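You operate a simulated robot arm through the tools that you are given. There is no shell and no other tool.

Carry out the task below with a simulated robot arm. There is one attempt and no reset: what you move stays moved.

## Task
Gauge P5, P6 and P7, then pull up the loose nut.
Fine: to the mark with the red wrench; yellow gauge and wrench are laid on the bench; leave the other ports as they are.

Only the result counts: the job must be done as asked and must still hold three seconds after the hand-in. Knocking over, shifting, dropping, spilling or breaking anything else fails it.

## Robot
A 6-joint arm with a two-finger gripper, fixed in place. Base frame: the origin is on the floor under the middle of its stand, x ahead of it, y to its left, z up; the work surface is at about z = 0.78. Readings come in m, degrees, newtons and seconds.
It reaches about 1.298 m from its shoulder. Its first joint turns from -149.0 to 149.0 degrees. Payload 1.57 kg.
The TCP is the grasp point between the finger pads, 0.021 m short of the fingertips. In the tool frame z runs along the fingers and y along their closing line. The gripper opens to 0.07 m; its body begins 0.05 m behind the TCP.
Orientation is that of the tool frame in the base frame, as a unit quaternion [x, y, z, w]. With the fingers straight down and closing along the base's y, the tool's x points along the base's -x, its y along +y and its z along -z.

## Interface
- The arm moves only by the tool arm_command. Its argument "motion" is a list of rows, each a list of 7 numbers: the shift along the base's x, y, z in cm, then the turn, a rotation vector about the base's x, y, z in degrees, then the finger opening in cm, from 0 to 7. In form: [[tx, ty, tz, rx, ry, rz, grip], ...]. A call has 1 to 20 rows; each row is the pose to reach, as a shift and turn from the pose commanded when the call began. A row lasts 0.2 s, in which the tool goes at most 0.05 m and 8.6 degrees; a call with a longer step from one row to the next is refused whole, and so is a gripper value outside its range. Where a pose cannot be reached the arm comes as near as it can. A force on the tool above 40 N (or 10 N above the force at the start of the call, whichever is more), or a blocked arm, ends the call early, and 0.2 s more pass. The fingers move at their own pace (about 0.0648 m/s each) and stop on an object; they squeeze with about 30 N. The grip force told is the motor's: it shows also when the fingers shut on nothing. Time passes only in rows, and 0.2 s behind the last, so rows that repeat a pose let the fingers close. It gives the time, the measured TCP pose, the force on the tool (base axes), the opening and the grip force at its end, in the units of the frame above (readings bear some noise), with the torque about the TCP (base axes, N m) and any sound that the robot's microphone picked up, and new pictures: "show" is both (left out), scene, wrist or none.
- Cameras (640 x 400 px; columns grow to the right, rows downward): "scene" is fixed at [0.2054, 0.4932, 1.3627]; the picture's right is [-0.69, -0.73, 0.00], its down [-0.35, 0.33, -0.88] and it looks along [0.64, -0.60, -0.48] (base axes); focal length 366 px, centre (320, 200). "wrist" rides on the gripper at [0.079, 0.004, -0.081] in the tool frame; the picture's right is [-0.05, 1.00, 0.00], its down [-0.67, -0.04, -0.75] and it looks along [-0.74, -0.04, 0.67] (tool axes); focal length 256 px, centre (320, 200). There is no depth. A picture from a camera that has moved, and an enlarged one, comes with that camera's place and axes in the base frame and with its lens. The place of the scene camera against the robot may be out by one fixed shift of up to 0.018 m in any direction.
- raise_lower(by): slides the trunk up (or, below 0, down) by that many m; the arm rides with it, the base frame stays. It gives what a move gives, with no picture.
- inspect(camera, box): a new picture of the part [left, top, right, bottom] of that camera's present view, enlarged. It takes no simulated time.
- finish_job(): hands the job in; it is judged then, once.

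Places have to be worked out from the pictures, the camera data and where the tool is seen. Open the gripper and draw the arm clear of the work before you hand the job in, unless the task says otherwise.

The tools are called after "Request:" as name(argument=value, ...) on one line, values as JSON. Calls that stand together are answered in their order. arm_command: Moves the arm, as the interface text tells. Its arguments: {"type":"object","properties":{"motion":{"type":"array","items":{"type":"array","items":{"type":"number"}}},"show":{"type":"string","enum":["both","scene","wrist","none"]}},"required":["motion"]} The other tools are called the same way: raise_lower (by) moves the trunk up or down; inspect (camera, box) takes an enlarged picture of a part of a camera's view; finish_job () hands the job in.

At the start:

```text
time_s: 0.0
tcp_pos: [0.7149, -0.2663, 1.1002]
ee_rot: [0.0, 1.0, 0.001, 0.001]
ft_force: [0.4, 0.8, -1.4]
torque: [0.04, 0.05, 0.01]
width: 0.0699
finger_force: 0.0
trunk travel left (down, up): [-0.782, 0.188]
```

scene: 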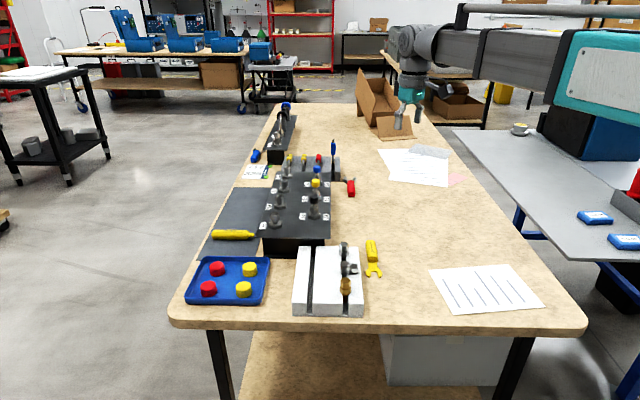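
wrist: 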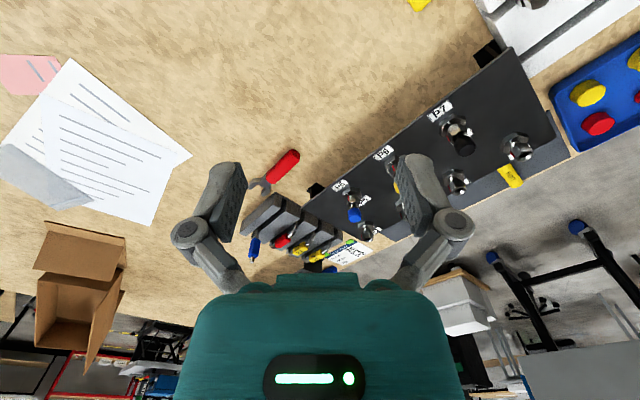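

The overview shows a panel with ports, gauges and wrenches on the bench. I look closer before moving anything.

Request:
inspect(camera="scene", box=[230, 140, 390, 240])

Request:
inspect(camera="scene", box=[170, 220, 410, 330])

Request:
inspect(camera="scene", box=[230, 90, 350, 180])

Request:
inspect(camera="wrist", box=[230, 80, 390, 280])

Request:
inspect(camera="wrist", box=[300, 40, 640, 260])

```text
4.00 times, centred on (310, 190) of scene
camera zoom: at [0.2054, 0.4932, 1.3627], right [-0.69, -0.73, 0.0], down [-0.35, 0.33, -0.88], along [0.64, -0.6, -0.48], focal length 1464 px, centre (360, 240)
```

zoom: 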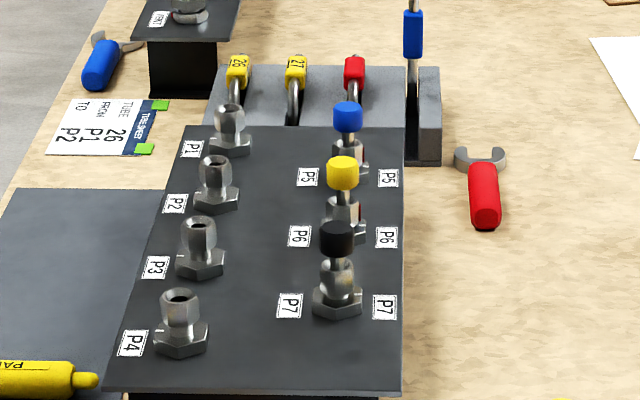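

```text
2.67 times, centred on (290, 275) of scene
camera zoom: at [0.2054, 0.4932, 1.3627], right [-0.69, -0.73, 0.0], down [-0.35, 0.33, -0.88], along [0.64, -0.6, -0.48], focal length 976 px, centre (400, 0)
```

zoom: 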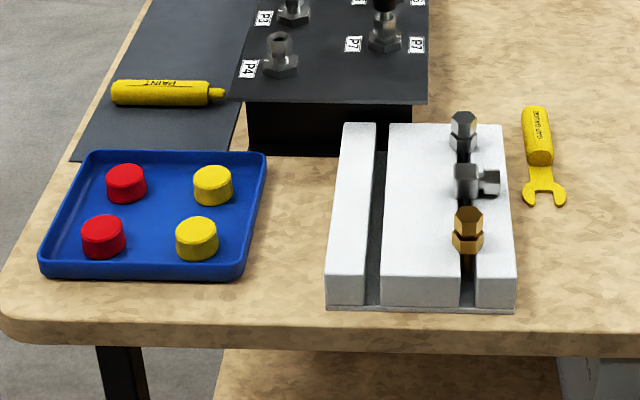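

```text
4.44 times, centred on (290, 135) of scene
camera zoom: at [0.2054, 0.4932, 1.3627], right [-0.69, -0.73, 0.0], down [-0.35, 0.33, -0.88], along [0.64, -0.6, -0.48], focal length 1627 px, centre (453, 489)
```

zoom: 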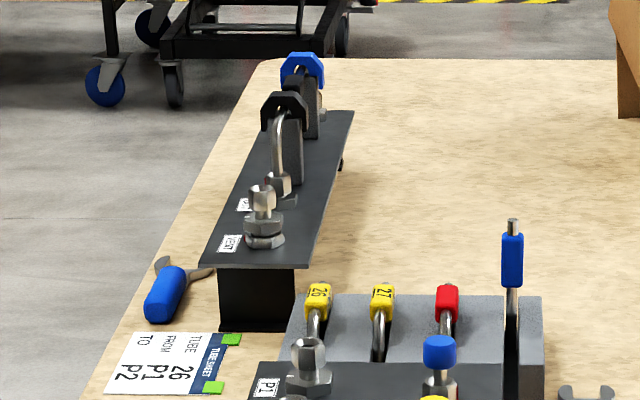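

```text
2.00 times, centred on (310, 180) of wrist
camera zoom: at [0.6358, -0.2632, 1.1817], right [0.05, 1.0, 0.0], down [0.66, -0.04, 0.75], along [0.75, -0.04, -0.67], focal length 512 px, centre (340, 240)
```

zoom: 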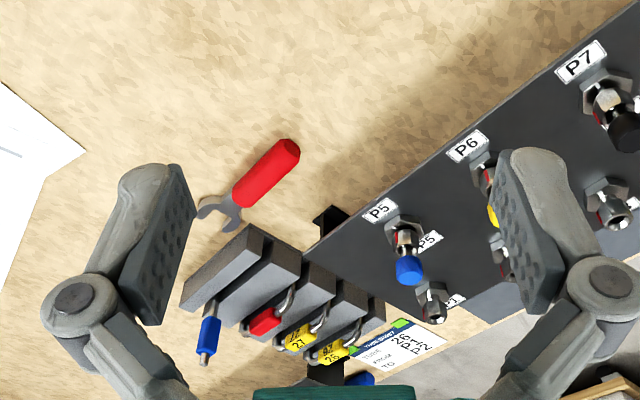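

```text
1.82 times, centred on (470, 150) of wrist
camera zoom: at [0.6358, -0.2632, 1.1817], right [0.05, 1.0, 0.0], down [0.66, -0.04, 0.75], along [0.75, -0.04, -0.67], focal length 465 px, centre (47, 291)
```

zoom: 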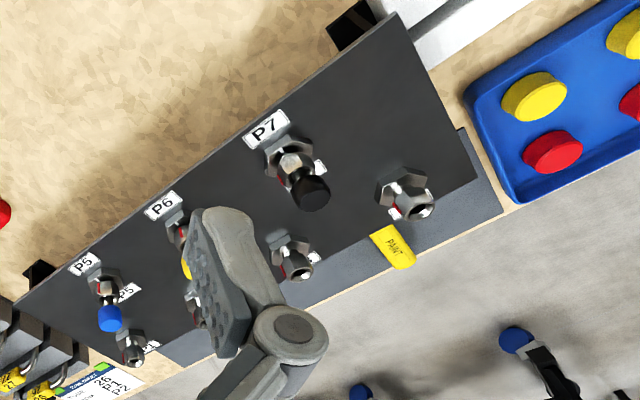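

The nuts at P5–P7 carry marks and caps; I zoom in harder on the ports, the gauge and the red wrench.

Request:
inspect(camera="scene", box=[295, 160, 335, 190])

Request:
inspect(camera="scene", box=[295, 185, 335, 225])

Request:
inspect(camera="scene", box=[355, 235, 395, 280])

Request:
inspect(camera="scene", box=[330, 165, 370, 205])

Request:
inspect(camera="wrist", box=[420, 80, 500, 160])

Request:
inspect(camera="wrist", box=[320, 130, 420, 230])

```text
13.33 times, centred on (315, 175) of scene
camera zoom: at [0.2054, 0.4932, 1.3627], right [-0.69, -0.73, 0.0], down [-0.35, 0.33, -0.88], along [0.64, -0.6, -0.48], focal length 4880 px, centre (387, 533)
```

zoom: 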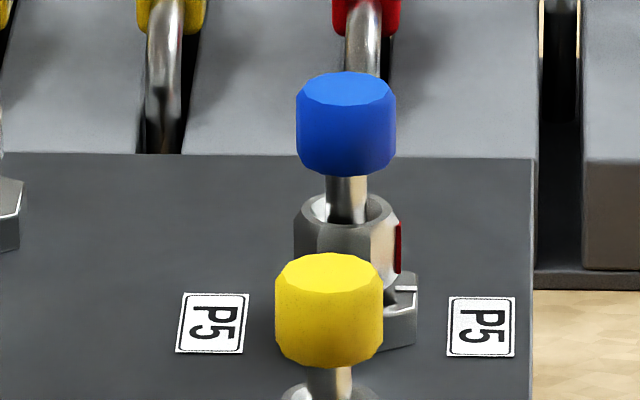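

```text
10.00 times, centred on (315, 205) of scene
camera zoom: at [0.2054, 0.4932, 1.3627], right [-0.69, -0.73, 0.0], down [-0.35, 0.33, -0.88], along [0.64, -0.6, -0.48], focal length 3660 px, centre (370, 150)
```

zoom: 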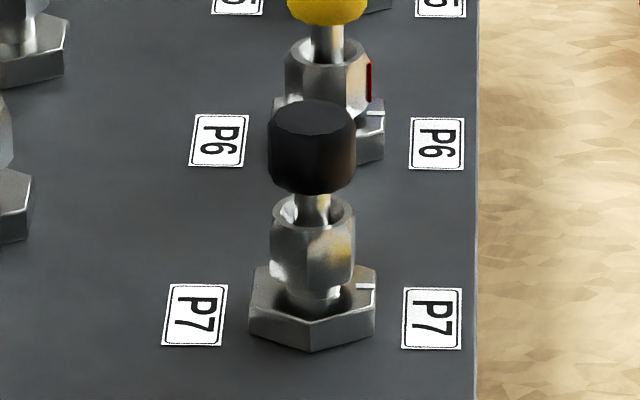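

```text
8.89 times, centred on (375, 258) of scene
camera zoom: at [0.2054, 0.4932, 1.3627], right [-0.69, -0.73, 0.0], down [-0.35, 0.33, -0.88], along [0.64, -0.6, -0.48], focal length 3253 px, centre (-169, -311)
```

zoom: 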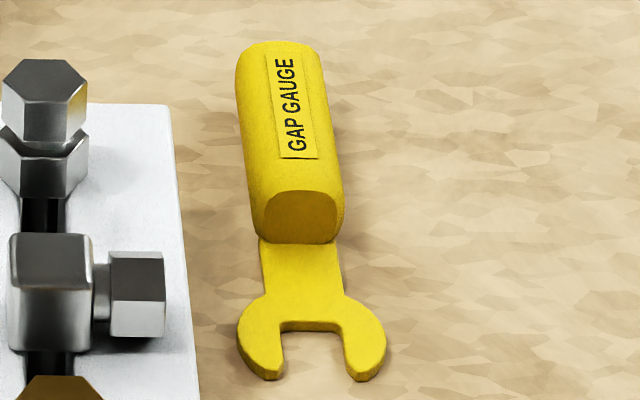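

```text
10.00 times, centred on (350, 185) of scene
camera zoom: at [0.2054, 0.4932, 1.3627], right [-0.69, -0.73, 0.0], down [-0.35, 0.33, -0.88], along [0.64, -0.6, -0.48], focal length 3660 px, centre (20, 350)
```

zoom: 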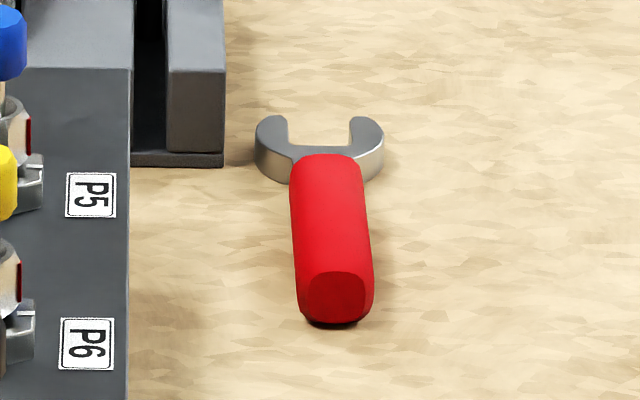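

```text
5.00 times, centred on (460, 120) of wrist
camera zoom: at [0.6358, -0.2632, 1.1817], right [0.05, 1.0, 0.0], down [0.66, -0.04, 0.75], along [0.75, -0.04, -0.67], focal length 1280 px, centre (-380, 600)
```

zoom: 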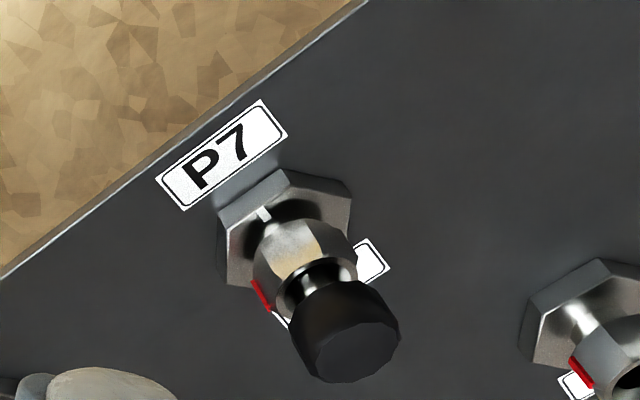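

```text
4.00 times, centred on (370, 180) of wrist
camera zoom: at [0.6358, -0.2632, 1.1817], right [0.05, 1.0, 0.0], down [0.66, -0.04, 0.75], along [0.75, -0.04, -0.67], focal length 1024 px, centre (120, 280)
```

zoom: 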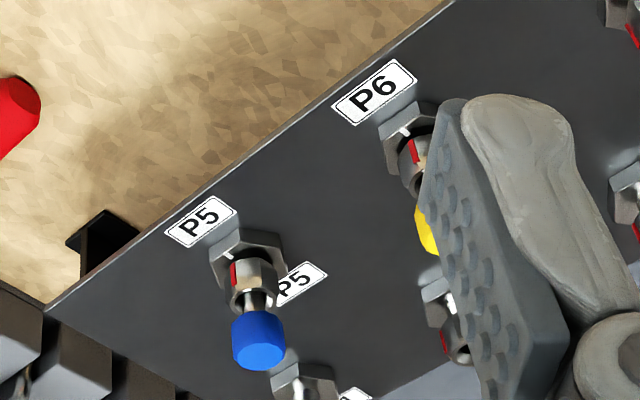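

P7's red nut mark looks turned away from the white body mark, while P5's and P6's are lined up. I move the wrist camera above the P5–P7 row, viewing from the open side of the panel, to measure it properly.

Request:
arm_command(motion=[[2.5, 1.2, 0, 0, 0, 7, 7], [5, 2.5, 0, 0, 0, 14, 7], [8, 4, -1, 0, 0, 21, 7], [10.5, 5.2, -2, 0, 0, 28, 7], [13, 6.5, -3, 0, 0, 35, 7], [16, 8, -4, 0, 0, 42, 7], [18.5, 9.2, -5, 0, 0, 49, 7], [18.5, 9.2, -5, 0, 0, 49, 7]])

```text
time_s: 1.8
tcp_pos: [0.8988, -0.1734, 1.0992]
ee_rot: [-0.415, 0.91, 0.002, 0.001]
ft_force: [0.1, -0.1, -0.3]
torque: [0.01, 0.02, 0.0]
width: 0.0699
finger_force: 0.0
out of reach, approached as far as the arm can: row 3, 4, 5, 6, 7, 8
trunk travel left (down, up): [-0.782, 0.188]
camera wrist: at [0.8452, -0.2323, 1.1817], right [-0.72, 0.69, 0.0], down [0.46, 0.48, 0.75], along [0.52, 0.54, -0.67], focal length 256 px, centre (320, 200)
```

scene: 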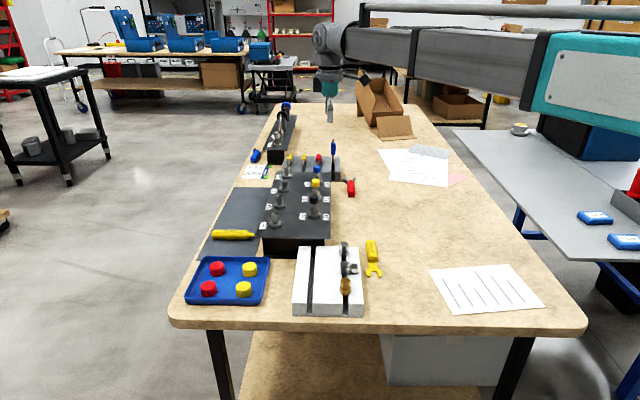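
wrist: 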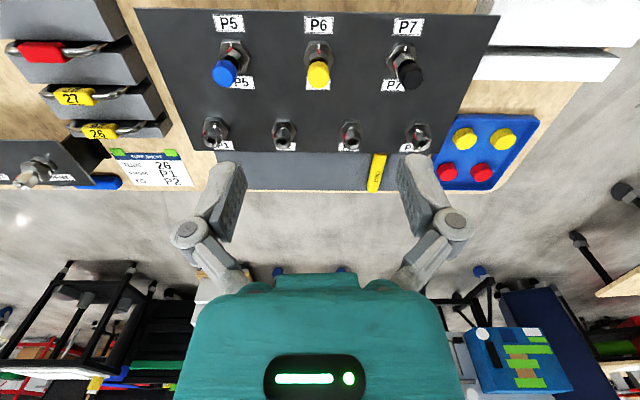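

The arm stopped at z = 1.10 because of its reach with the trunk this high. The view is already useful, so I zoom in on the ports from here.

Request:
inspect(camera="wrist", box=[380, 10, 440, 100])

Request:
inspect(camera="wrist", box=[290, 10, 350, 100])

Request:
inspect(camera="wrist", box=[200, 10, 260, 100])

```text
4.44 times, centred on (410, 55) of wrist
camera zoom: at [0.8452, -0.2323, 1.1817], right [-0.72, 0.69, 0.0], down [0.46, 0.48, 0.75], along [0.52, 0.54, -0.67], focal length 1138 px, centre (-80, 844)
```

zoom: 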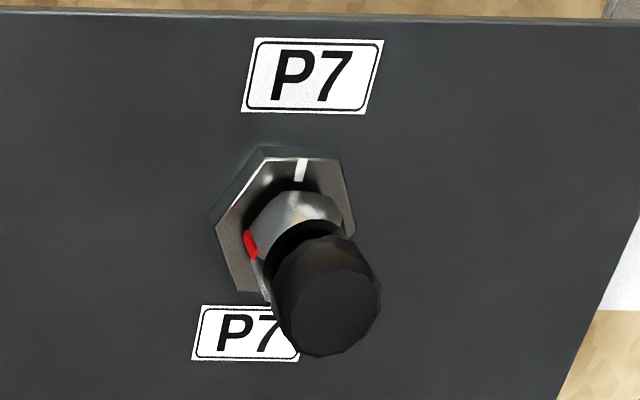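

```text
4.44 times, centred on (320, 55) of wrist
camera zoom: at [0.8452, -0.2323, 1.1817], right [-0.72, 0.69, 0.0], down [0.46, 0.48, 0.75], along [0.52, 0.54, -0.67], focal length 1138 px, centre (320, 844)
```

zoom: 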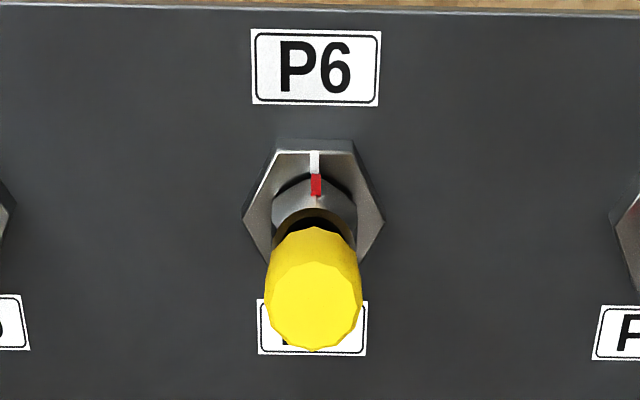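

```text
4.44 times, centred on (230, 55) of wrist
camera zoom: at [0.8452, -0.2323, 1.1817], right [-0.72, 0.69, 0.0], down [0.46, 0.48, 0.75], along [0.52, 0.54, -0.67], focal length 1138 px, centre (720, 844)
```

zoom: 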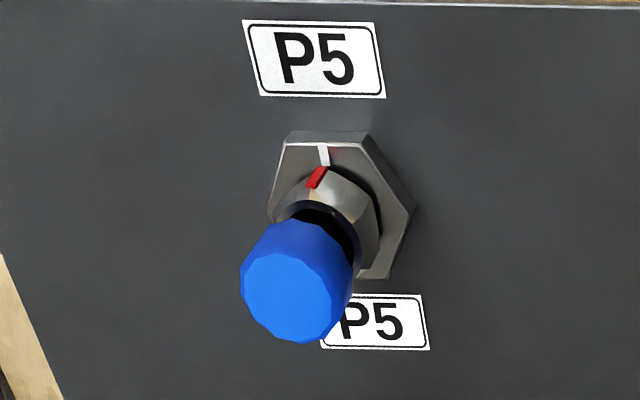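

From two views the port axes come out near P7 (0.855, -0.080), P6 (0.927, -0.150) and P5 (0.997, -0.221), with body hex tops at about z = 0.85. I lower the trunk a little so the arm can work lower, then look again.

Request:
raise_lower(by=-0.08)

```text
time_s: 3.0
tcp_pos: [0.9006, -0.1749, 1.0202]
ee_rot: [-0.415, 0.91, 0.0, 0.0]
ft_force: [0.5, -0.4, 0.2]
torque: [0.02, -0.01, 0.02]
width: 0.0702
finger_force: 0.1
trunk travel left (down, up): [-0.702, 0.268]
```

The TCP rode down to z = 1.02. I take close pictures of all three nuts from this lower place.

Request:
inspect(camera="wrist", box=[0, 0, 640, 400])

Request:
inspect(camera="scene", box=[0, 0, 640, 400])

```text
1.00 times, centred on (320, 200) of wrist (not enlarged: the box is as wide or as high as the picture)
camera zoom: at [0.8449, -0.2325, 1.1018], right [-0.72, 0.69, 0.0], down [0.46, 0.48, 0.75], along [0.52, 0.54, -0.67], focal length 256 px, centre (320, 200)
```

zoom: 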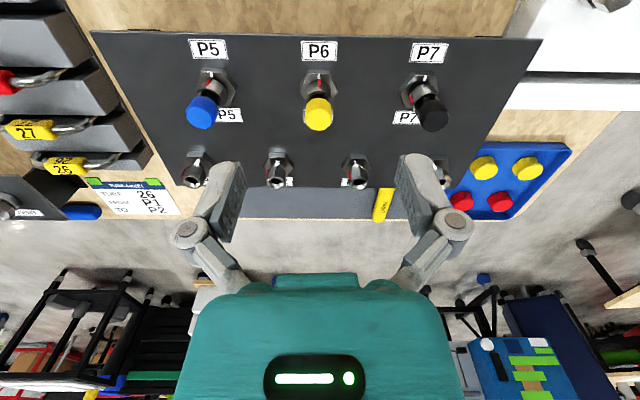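

```text
1.00 times, centred on (320, 200) of scene (not enlarged: the box is as wide or as high as the picture)
camera zoom: at [0.2054, 0.4932, 1.3627], right [-0.69, -0.73, 0.0], down [-0.35, 0.33, -0.88], along [0.64, -0.6, -0.48], focal length 366 px, centre (320, 200)
```

zoom: 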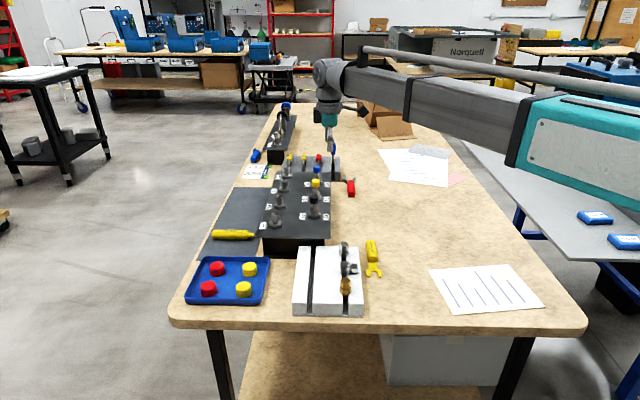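

I zoom in on each nut to read the marks and the gap between nut and body.

Request:
inspect(camera="wrist", box=[385, 60, 465, 140])

Request:
inspect(camera="wrist", box=[280, 50, 360, 140])

Request:
inspect(camera="wrist", box=[170, 50, 250, 140])

Request:
inspect(camera="wrist", box=[170, 140, 250, 200])

```text
5.00 times, centred on (425, 100) of wrist
camera zoom: at [0.8449, -0.2325, 1.1018], right [-0.72, 0.69, 0.0], down [0.46, 0.48, 0.75], along [0.52, 0.54, -0.67], focal length 1280 px, centre (-205, 700)
```

zoom: 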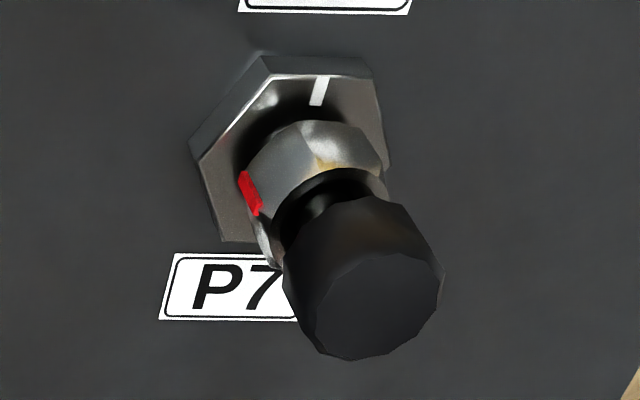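

```text
4.44 times, centred on (320, 95) of wrist
camera zoom: at [0.8449, -0.2325, 1.1018], right [-0.72, 0.69, 0.0], down [0.46, 0.48, 0.75], along [0.52, 0.54, -0.67], focal length 1138 px, centre (320, 667)
```

zoom: 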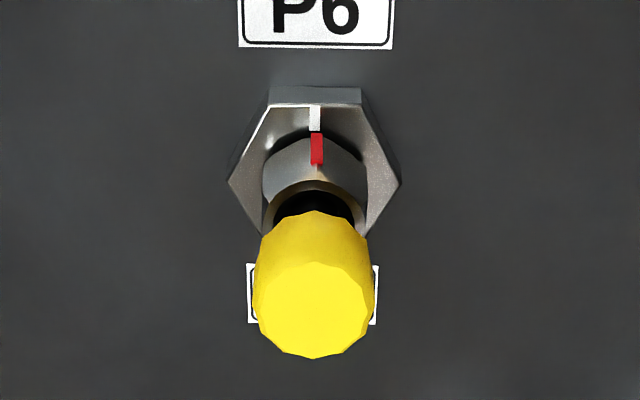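

```text
4.44 times, centred on (210, 95) of wrist
camera zoom: at [0.8449, -0.2325, 1.1018], right [-0.72, 0.69, 0.0], down [0.46, 0.48, 0.75], along [0.52, 0.54, -0.67], focal length 1138 px, centre (809, 667)
```

zoom: 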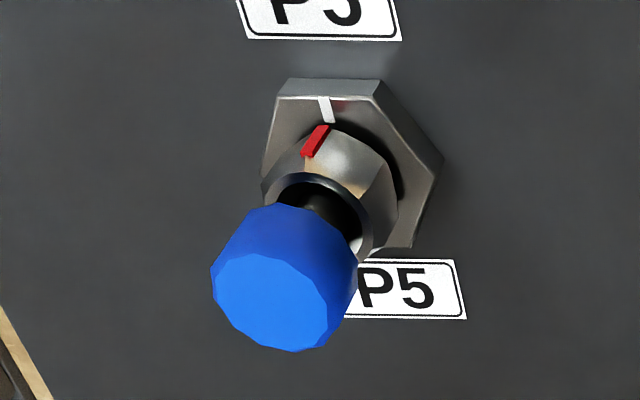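

```text
6.67 times, centred on (210, 170) of wrist
camera zoom: at [0.8449, -0.2325, 1.1018], right [-0.72, 0.69, 0.0], down [0.46, 0.48, 0.75], along [0.52, 0.54, -0.67], focal length 1707 px, centre (1053, 400)
```

zoom: 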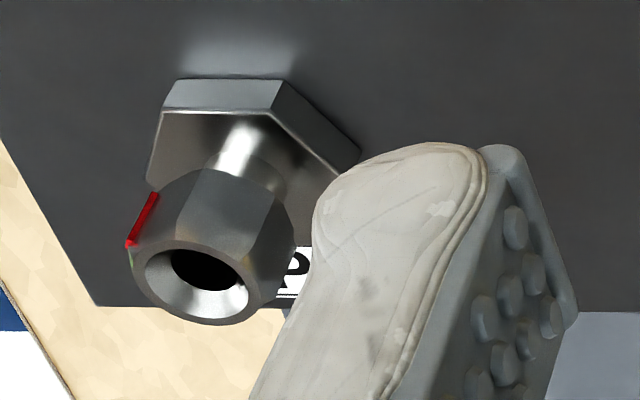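

Marks confirm P7 is the suspect, but I will gauge all three. Next I swing the camera over the yellow gap gauge with the yaw I would use to pick it (fork pointing about 134°).

Request:
arm_command(motion=[[-1.8, 0.4, 0, 0, 0, 7.1, 7], [-3.6, 0.8, 0, 0, 0, 14.2, 7], [-5.4, 1.2, 0, 0, 0, 21.3, 7], [-7.2, 1.6, 0, 0, 0, 28.4, 7], [-9, 2, 0, 0, 0, 35.5, 7], [-10.8, 2.4, 0, 0, 0, 42.6, 7], [-12.6, 2.8, 0, 0, 0, 49.7, 7], [-14.4, 3.2, 0, 0, 0, 56.8, 7], [-16.2, 3.6, 0, 0, 0, 63.9, 7], [-18, 4, 0, 0, 0, 71, 7], [-19.8, 4.2, 0, 0, 0, 78.1, 7], [-21.4, 4.4, 0, 0, 0, 85, 7], [-21.4, 4.4, -3, 0, 0, 85, 7], [-21.4, 4.4, -7, 0, 0, 85, 7], [-21.4, 4.4, -7, 0, 0, 85, 7]])

```text
time_s: 6.2
tcp_pos: [0.6872, -0.1299, 1.0195]
ee_rot: [0.921, -0.39, -0.001, 0.0]
ft_force: [0.6, -0.4, 0.7]
torque: [0.0, 0.01, 0.01]
width: 0.0699
finger_force: 0.0
out of reach, approached as far as the arm can: row 13, 14, 15
trunk travel left (down, up): [-0.702, 0.268]
camera wrist: at [0.7396, -0.1916, 1.1018], right [-0.75, -0.66, 0.0], down [-0.43, 0.5, 0.75], along [-0.49, 0.56, -0.67], focal length 256 px, centre (320, 200)
```

scene: 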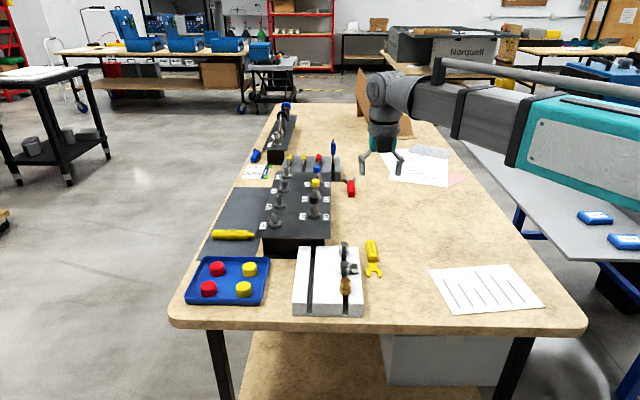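
wrist: 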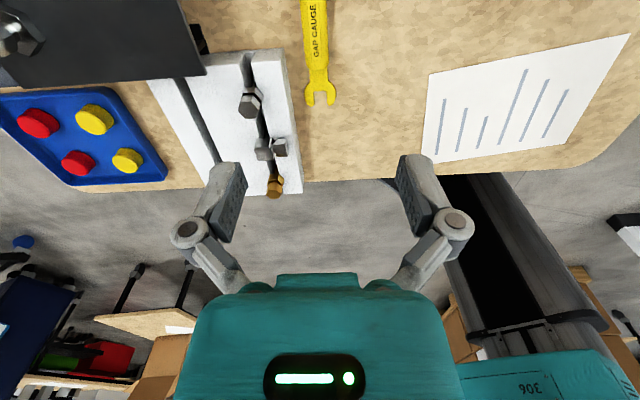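

At this trunk height the arm cannot go below z ≈ 1.02, so the trunk must do the lowering. I first raise the arm relative to the trunk to gain range, then I will lower the trunk.

Request:
arm_command(motion=[[2, -2, 4, 0, 0, 0, 7], [4, -4, 8, 0, 0, 0, 7], [5, -5, 12, 0, 0, 0, 7], [5, -5, 16, 0, 0, 0, 7], [5, -5, 20, 0, 0, 0, 7], [5, -5, 20, 0, 0, 0, 7]])

Request:
inspect(camera="wrist", box=[260, 0, 420, 100])

```text
time_s: 7.6
tcp_pos: [0.7513, -0.1849, 1.0218]
ee_rot: [0.921, -0.39, -0.001, 0.001]
ft_force: [0.2, 0.4, -0.4]
torque: [-0.01, -0.01, 0.01]
width: 0.0703
finger_force: 0.0
out of reach, approached as far as the arm can: row 1, 2, 3, 4, 5, 6
trunk travel left (down, up): [-0.702, 0.268]
camera wrist: at [0.8046, -0.2457, 1.1017], right [-0.75, -0.66, 0.0], down [-0.43, 0.5, 0.75], along [-0.49, 0.56, -0.67], focal length 256 px, centre (320, 200)
```

scene: 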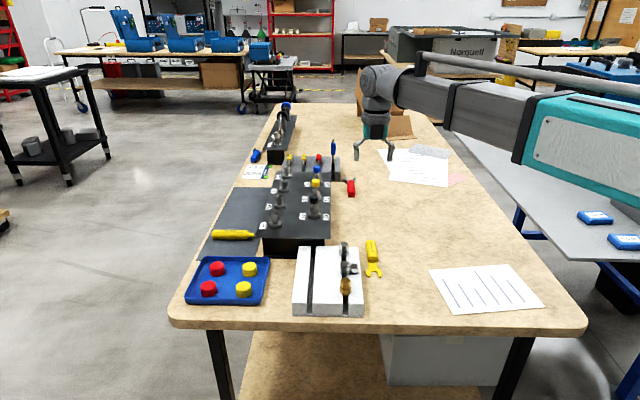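
wrist: 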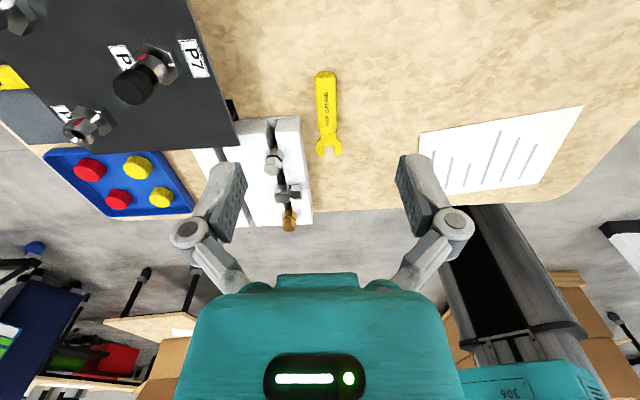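

```text
4.00 times, centred on (340, 50) of wrist
camera zoom: at [0.8046, -0.2457, 1.1017], right [-0.75, -0.66, 0.0], down [-0.43, 0.5, 0.75], along [-0.49, 0.56, -0.67], focal length 1024 px, centre (240, 800)
```

zoom: 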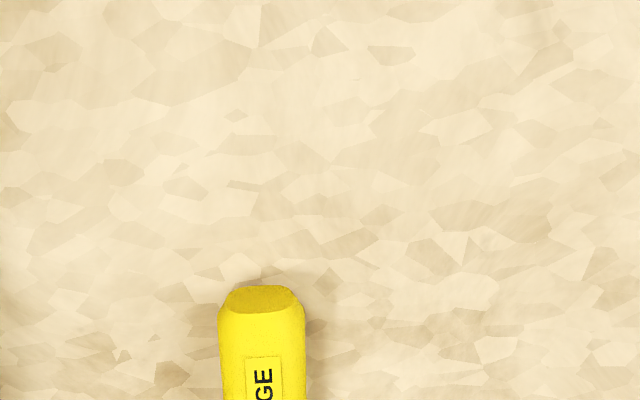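

The arm keeps a fixed height relative to the trunk (it works in a plane), so all vertical motion must come from raise_lower. I zoom in on the gauge and the white block beside it.

Request:
inspect(camera="wrist", box=[250, 60, 410, 170])

Request:
inspect(camera="wrist", box=[100, 20, 220, 150])

```text
3.64 times, centred on (330, 115) of wrist
camera zoom: at [0.8046, -0.2457, 1.1017], right [-0.75, -0.66, 0.0], down [-0.43, 0.5, 0.75], along [-0.49, 0.56, -0.67], focal length 931 px, centre (284, 509)
```

zoom: 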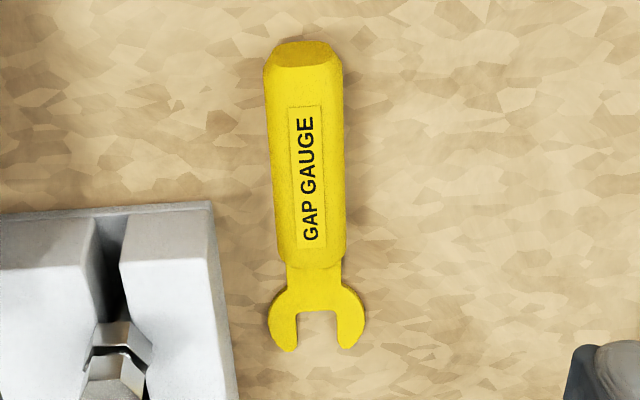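

```text
3.08 times, centred on (160, 85) of wrist
camera zoom: at [0.8046, -0.2457, 1.1017], right [-0.75, -0.66, 0.0], down [-0.43, 0.5, 0.75], along [-0.49, 0.56, -0.67], focal length 788 px, centre (812, 554)
```

zoom: 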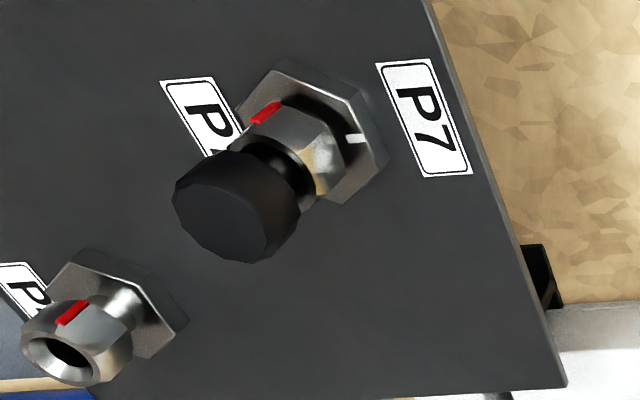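

The gauge's axis lies at about 135°, handle from (0.719, -0.157) to (0.670, -0.108), fork beyond. I move above the rear of its handle with the fingers part-open, since the white block starts just beside its front half.

Request:
arm_command(motion=[[-2.4, 2.2, 0, 0, 0, 0.6, 5.5], [-4.83, 4.4, 0, 0, 0, 1, 5.5], [-4.83, 4.4, 0, 0, 0, 1, 5.5], [-4.83, 4.4, 0, 0, 0, 1, 5.5]], show="wrist")

Request:
raise_lower(by=-0.13)

Request:
inspect(camera="wrist", box=[0, 0, 640, 400])

Request:
inspect(camera="scene", box=[260, 140, 480, 320])

```text
time_s: 8.6
tcp_pos: [0.6931, -0.1402, 1.0207]
ee_rot: [0.924, -0.382, -0.002, 0.0]
ft_force: [0.6, 1.0, -0.3]
torque: [-0.02, -0.03, -0.01]
width: 0.0551
finger_force: 0.1
trunk travel left (down, up): [-0.702, 0.268]
camera wrist: at [0.7462, -0.1986, 1.1017], right [-0.74, -0.67, 0.0], down [-0.44, 0.5, 0.75], along [-0.5, 0.55, -0.67], focal length 256 px, centre (320, 200)
```

wrist: 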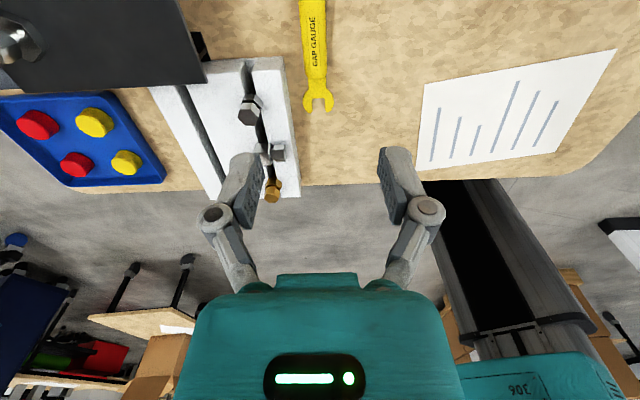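

```text
time_s: 10.2
tcp_pos: [0.6929, -0.1385, 0.8899]
ee_rot: [0.924, -0.383, -0.001, 0.001]
ft_force: [-0.1, -1.4, -0.7]
torque: [-0.01, -0.01, -0.01]
width: 0.0549
finger_force: 0.1
trunk travel left (down, up): [-0.572, 0.398]
```

```text
1.00 times, centred on (320, 200) of wrist (not enlarged: the box is as wide or as high as the picture)
camera zoom: at [0.7461, -0.1986, 0.9718], right [-0.74, -0.67, 0.0], down [-0.44, 0.5, 0.75], along [-0.5, 0.55, -0.67], focal length 256 px, centre (320, 200)
```

zoom: 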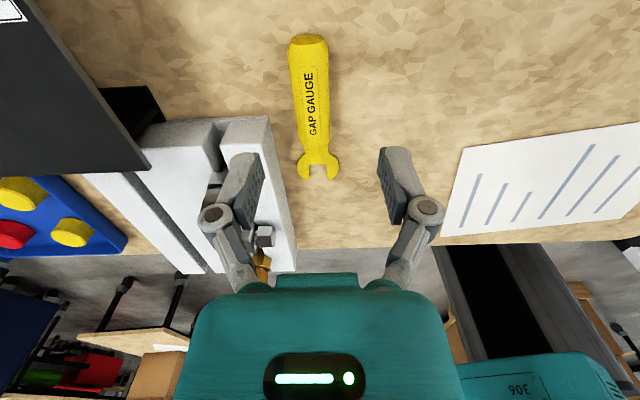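

```text
2.22 times, centred on (370, 230) of scene
camera zoom: at [0.2054, 0.4932, 1.3627], right [-0.69, -0.73, 0.0], down [-0.35, 0.33, -0.88], along [0.64, -0.6, -0.48], focal length 813 px, centre (209, 133)
```

zoom: 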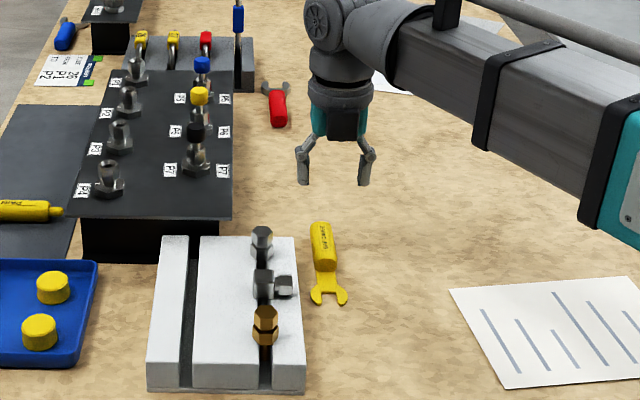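

The white block is clearly to the side. I zoom in on the gauge for a precise fix of its handle before the final descent.

Request:
inspect(camera="wrist", box=[240, 20, 400, 120])

Request:
inspect(camera="wrist", box=[240, 100, 400, 200])

```text
4.00 times, centred on (320, 70) of wrist
camera zoom: at [0.7461, -0.1986, 0.9718], right [-0.74, -0.67, 0.0], down [-0.44, 0.5, 0.75], along [-0.5, 0.55, -0.67], focal length 1024 px, centre (320, 720)
```

zoom: 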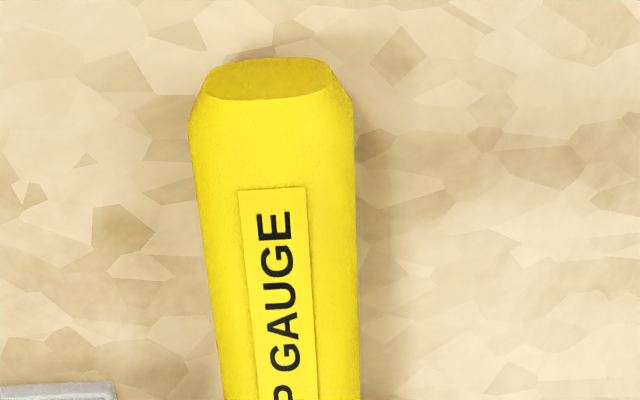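

```text
4.00 times, centred on (320, 150) of wrist
camera zoom: at [0.7461, -0.1986, 0.9718], right [-0.74, -0.67, 0.0], down [-0.44, 0.5, 0.75], along [-0.5, 0.55, -0.67], focal length 1024 px, centre (320, 400)
```

zoom: 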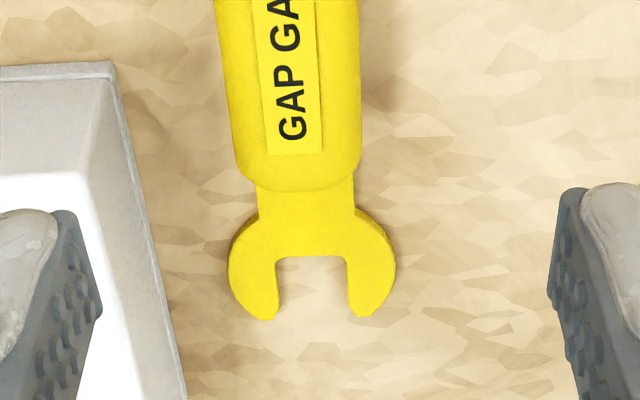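

Handle axis satisfies x+y ≈ 0.562 at yaw 135.4°. I shift over the grasp point (0.700, -0.138) and lower in stages, watching the force.

Request:
arm_command(motion=[[0.7, 0.2, 0, 0, 0, 0.3, 5.5], [0.7, 0.2, 0, 0, 0, 0.3, 5.5]], show="none")

Request:
raise_lower(by=-0.07)

Request:
inspect(camera="wrist", box=[0, 0, 640, 400])

Request:
inspect(camera="scene", box=[320, 190, 420, 290])

```text
time_s: 10.8
tcp_pos: [0.6992, -0.1367, 0.8907]
ee_rot: [0.925, -0.38, -0.001, 0.001]
ft_force: [-0.1, -0.1, -0.3]
torque: [0.0, 0.03, -0.01]
width: 0.055
finger_force: 0.0
trunk travel left (down, up): [-0.572, 0.398]
```

```text
time_s: 11.8
tcp_pos: [0.6986, -0.1368, 0.8201]
ee_rot: [0.925, -0.38, -0.001, 0.0]
ft_force: [-0.6, 0.5, -0.2]
torque: [0.02, 0.01, 0.01]
width: 0.055
finger_force: 0.0
trunk travel left (down, up): [-0.502, 0.468]
```

```text
1.00 times, centred on (320, 200) of wrist (not enlarged: the box is as wide or as high as the picture)
camera zoom: at [0.7529, -0.1963, 0.9018], right [-0.74, -0.67, 0.0], down [-0.45, 0.49, 0.75], along [-0.5, 0.55, -0.67], focal length 256 px, centre (320, 200)
```

zoom: 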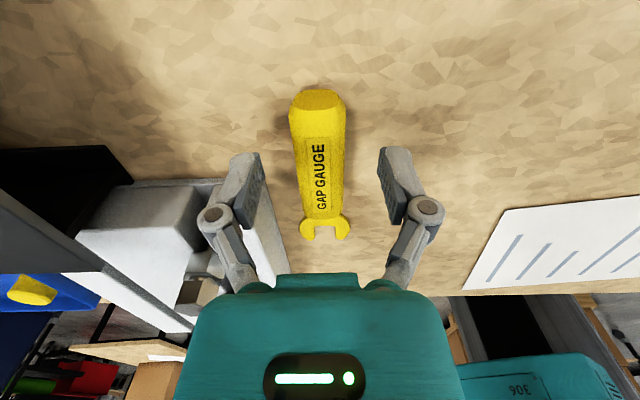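

```text
4.00 times, centred on (370, 240) of scene
camera zoom: at [0.2054, 0.4932, 1.3627], right [-0.69, -0.73, 0.0], down [-0.35, 0.33, -0.88], along [0.64, -0.6, -0.48], focal length 1464 px, centre (120, 40)
```

zoom: 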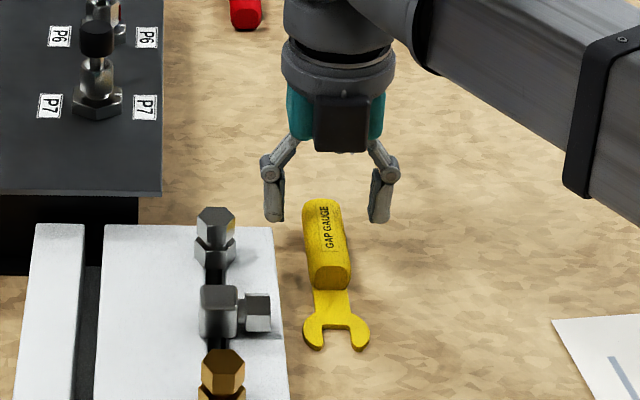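

Fingers straddle the handle and clear the block. I lower another 13 mm and check the force before the last few millimetres.

Request:
raise_lower(by=-0.013)

Request:
inspect(camera="wrist", box=[220, 80, 420, 250])

```text
time_s: 12.4
tcp_pos: [0.6993, -0.1362, 0.8069]
ee_rot: [0.925, -0.38, -0.001, 0.001]
ft_force: [-0.1, 0.2, -0.1]
torque: [0.0, -0.01, 0.0]
width: 0.0551
finger_force: 0.0
trunk travel left (down, up): [-0.489, 0.481]
```

```text
2.35 times, centred on (320, 165) of wrist
camera zoom: at [0.7529, -0.1963, 0.8887], right [-0.74, -0.67, 0.0], down [-0.45, 0.49, 0.75], along [-0.5, 0.55, -0.67], focal length 602 px, centre (320, 282)
```

zoom: 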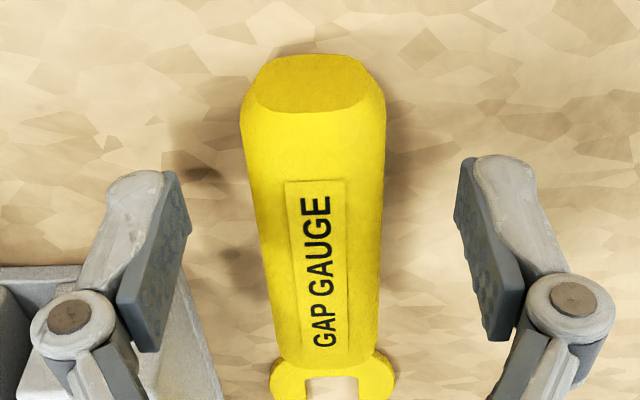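

No contact yet and the handle is centred between the pads. I lower 3 mm more and close the fingers.

Request:
raise_lower(by=-0.003)

Request:
arm_command(motion=[[0, 0, 0, 0, 0, 0, 4], [0, 0, 0, 0, 0, 0, 3], [0, 0, 0, 0, 0, 0, 2], [0, 0, 0, 0, 0, 0, 1.5], [0, 0, 0, 0, 0, 0, 1.5]], show="wrist")

```text
time_s: 13.0
tcp_pos: [0.6994, -0.1361, 0.8055]
ee_rot: [0.925, -0.38, -0.001, 0.0]
ft_force: [-0.5, -1.0, -0.2]
torque: [0.01, 0.04, 0.01]
width: 0.0551
finger_force: 0.1
trunk travel left (down, up): [-0.486, 0.484]
```

```text
time_s: 14.2
tcp_pos: [0.7, -0.1366, 0.8047]
ee_rot: [0.925, -0.381, 0.0, 0.0]
ft_force: [1.8, -1.1, 1.4]
torque: [-0.02, 0.03, -0.03]
width: 0.025
finger_force: 30.1
trunk travel left (down, up): [-0.486, 0.484]
camera wrist: at [0.7529, -0.1963, 0.8858], right [-0.74, -0.67, 0.0], down [-0.45, 0.49, 0.75], along [-0.5, 0.55, -0.67], focal length 256 px, centre (320, 200)
```

wrist: 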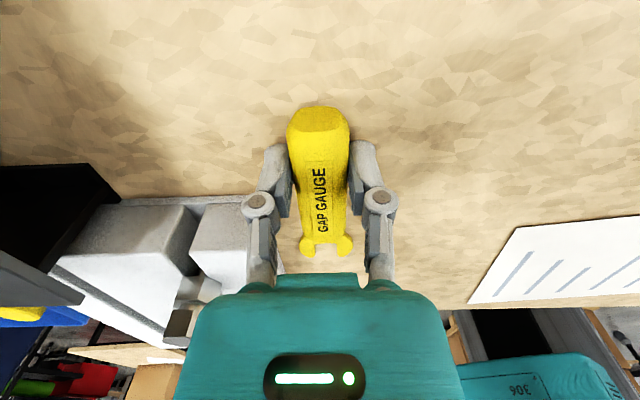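

Gripped at 25 mm width with 30 N. I lift the gauge 14 cm and look at how it hangs.

Request:
raise_lower(by=0.02)

Request:
inspect(camera="scene", box=[320, 200, 410, 280])

Request:
raise_lower(by=0.12)

Request:
inspect(camera="scene", box=[320, 160, 420, 260])

Request:
inspect(camera="wrist", box=[220, 80, 420, 280])

```text
time_s: 14.8
tcp_pos: [0.6998, -0.1374, 0.825]
ee_rot: [0.925, -0.38, -0.003, 0.001]
ft_force: [0.0, -0.2, -0.3]
torque: [-0.02, -0.02, 0.02]
width: 0.0247
finger_force: 29.6
trunk travel left (down, up): [-0.506, 0.464]
```

```text
5.00 times, centred on (365, 240) of scene
camera zoom: at [0.2054, 0.4932, 1.3627], right [-0.69, -0.73, 0.0], down [-0.35, 0.33, -0.88], along [0.64, -0.6, -0.48], focal length 1830 px, centre (95, 0)
```

zoom: 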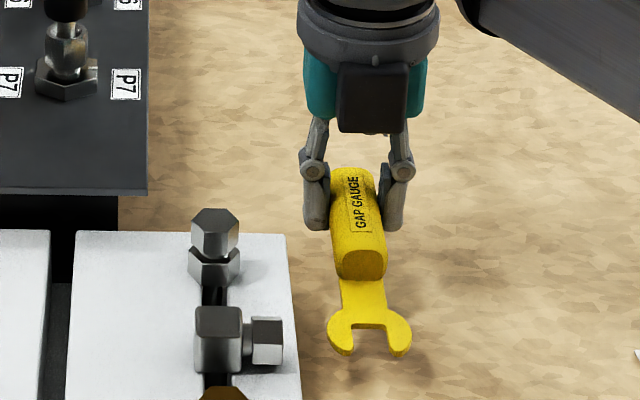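

```text
time_s: 16.3
tcp_pos: [0.6987, -0.1365, 0.944]
ee_rot: [0.925, -0.381, -0.003, 0.001]
ft_force: [0.5, -1.1, 0.1]
torque: [-0.03, 0.01, -0.01]
width: 0.0249
finger_force: 29.5
trunk travel left (down, up): [-0.626, 0.344]
```

```text
4.00 times, centred on (370, 210) of scene
camera zoom: at [0.2054, 0.4932, 1.3627], right [-0.69, -0.73, 0.0], down [-0.35, 0.33, -0.88], along [0.64, -0.6, -0.48], focal length 1464 px, centre (120, 160)
```

zoom: 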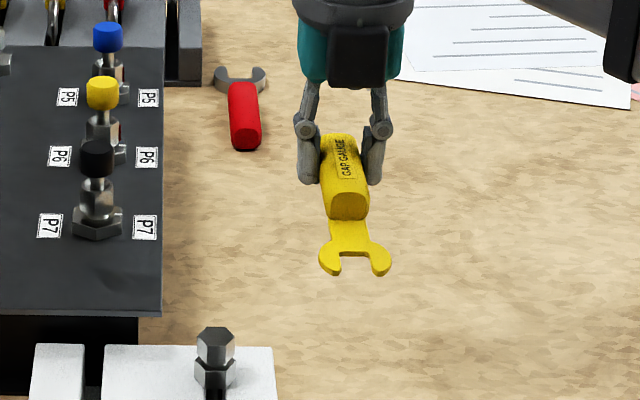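

```text
2.00 times, centred on (320, 180) of wrist
camera zoom: at [0.753, -0.1963, 1.0256], right [-0.74, -0.67, 0.0], down [-0.45, 0.49, 0.75], along [-0.5, 0.55, -0.67], focal length 512 px, centre (320, 240)
```

zoom: 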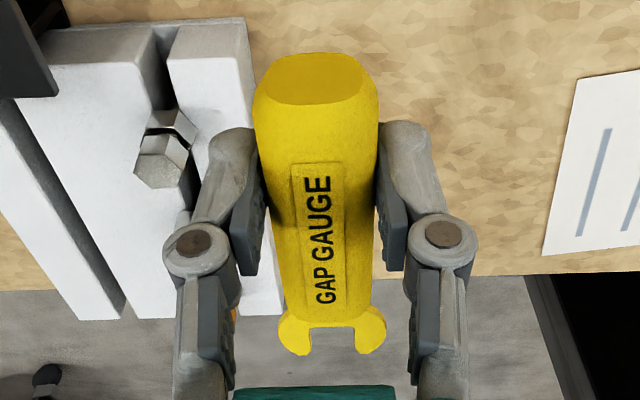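

The gauge is held firmly and level; its fork plate sits about 18 mm below the TCP and ~77 mm ahead of it. I raise further, turn so that the fork points at 45° (perpendicular to the port row) and look down at the ports for an accurate fix.

Request:
raise_lower(by=0.036)

Request:
arm_command(motion=[[2, 0, 0, 0, 0, -7.5, 1.5], [4, 0, 0, 0, 0, -15, 1.5], [6, 0, 0, 0, 0, -22.5, 1.5], [8, 0, 0, 0, 0, -30, 1.5], [10, 0, 0, 0, 0, -37.5, 1.5], [12, 0, 0, 0, 0, -45, 1.5], [14, 0, 0, 0, 0, -52.5, 1.5], [16, 0, 0, 0, 0, -60, 1.5], [18, 0, 0, 0, 0, -67.5, 1.5], [20, 0, 0, 0, 0, -75, 1.5], [22, 0, 0, 0, 0, -82.5, 1.5], [24.1, 0.2, 0, 0, 0, -90.2, 1.5], [24.1, 0.2, 0, 0, 0, -90.2, 1.5]])

```text
time_s: 17.1
tcp_pos: [0.699, -0.1372, 0.9799]
ee_rot: [0.925, -0.379, -0.002, 0.0]
ft_force: [0.2, 0.0, 0.3]
torque: [0.01, -0.01, -0.02]
width: 0.025
finger_force: 30.4
trunk travel left (down, up): [-0.662, 0.308]
```

```text
time_s: 19.9
tcp_pos: [0.9414, -0.136, 0.9799]
ee_rot: [-0.384, 0.923, 0.002, 0.0]
ft_force: [0.0, -0.5, -0.5]
torque: [0.01, -0.01, -0.03]
width: 0.0247
finger_force: 29.9
trunk travel left (down, up): [-0.662, 0.308]
camera wrist: at [0.8826, -0.1895, 1.0616], right [-0.67, 0.74, 0.0], down [0.5, 0.44, 0.75], along [0.55, 0.5, -0.67], focal length 256 px, centre (320, 200)
```

scene: 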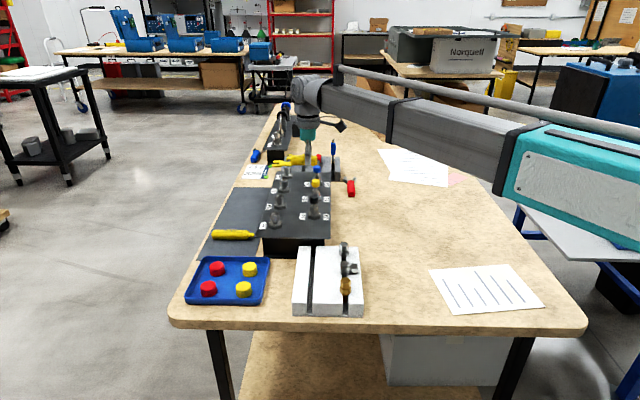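
wrist: 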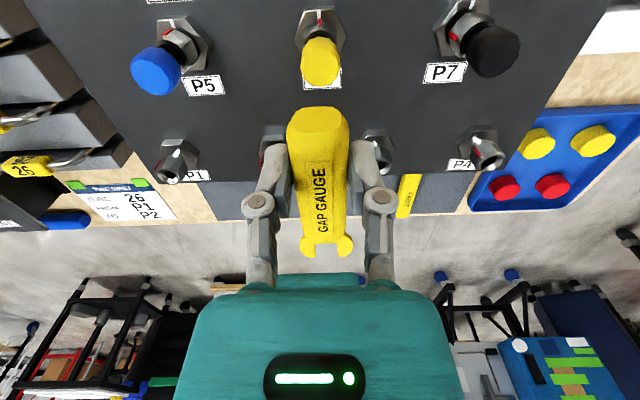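

I zoom in on each of the three ports and on the fork from this pose.

Request:
inspect(camera="wrist", box=[420, 0, 540, 80])

Request:
inspect(camera="wrist", box=[260, 0, 380, 80])

Request:
inspect(camera="wrist", box=[120, 0, 240, 100])

Request:
inspect(camera="wrist", box=[270, 200, 380, 280])

```text
5.00 times, centred on (480, 40) of wrist
camera zoom: at [0.8826, -0.1895, 1.0616], right [-0.67, 0.74, 0.0], down [0.5, 0.44, 0.75], along [0.55, 0.5, -0.67], focal length 1280 px, centre (-480, 1000)
```

zoom: 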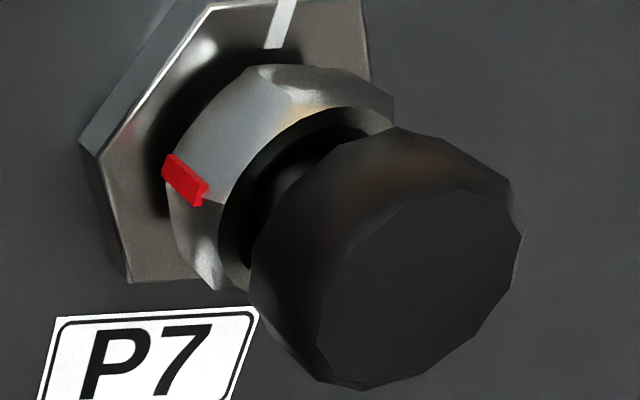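

```text
5.00 times, centred on (320, 40) of wrist
camera zoom: at [0.8826, -0.1895, 1.0616], right [-0.67, 0.74, 0.0], down [0.5, 0.44, 0.75], along [0.55, 0.5, -0.67], focal length 1280 px, centre (320, 1000)
```

zoom: 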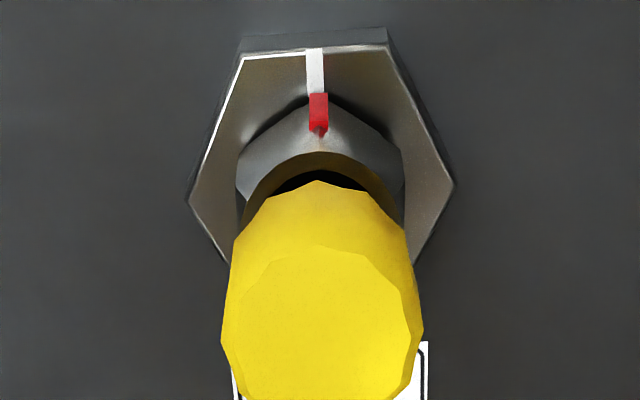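

```text
4.00 times, centred on (180, 50) of wrist
camera zoom: at [0.8826, -0.1895, 1.0616], right [-0.67, 0.74, 0.0], down [0.5, 0.44, 0.75], along [0.55, 0.5, -0.67], focal length 1024 px, centre (880, 800)
```

zoom: 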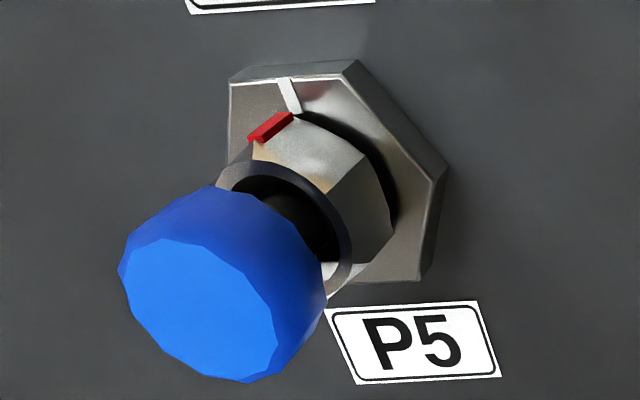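

```text
5.00 times, centred on (325, 240) of wrist
camera zoom: at [0.8826, -0.1895, 1.0616], right [-0.67, 0.74, 0.0], down [0.5, 0.44, 0.75], along [0.55, 0.5, -0.67], focal length 1280 px, centre (295, 0)
```

zoom: 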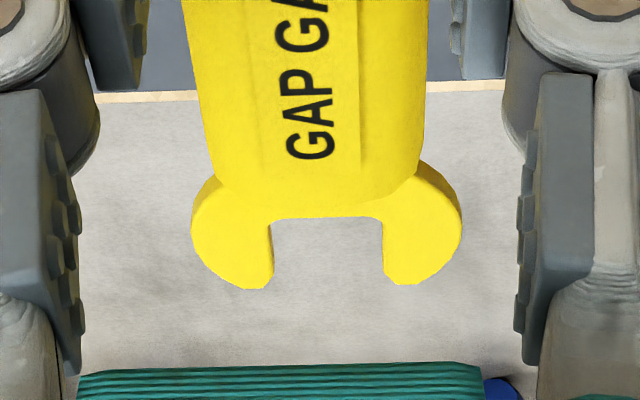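

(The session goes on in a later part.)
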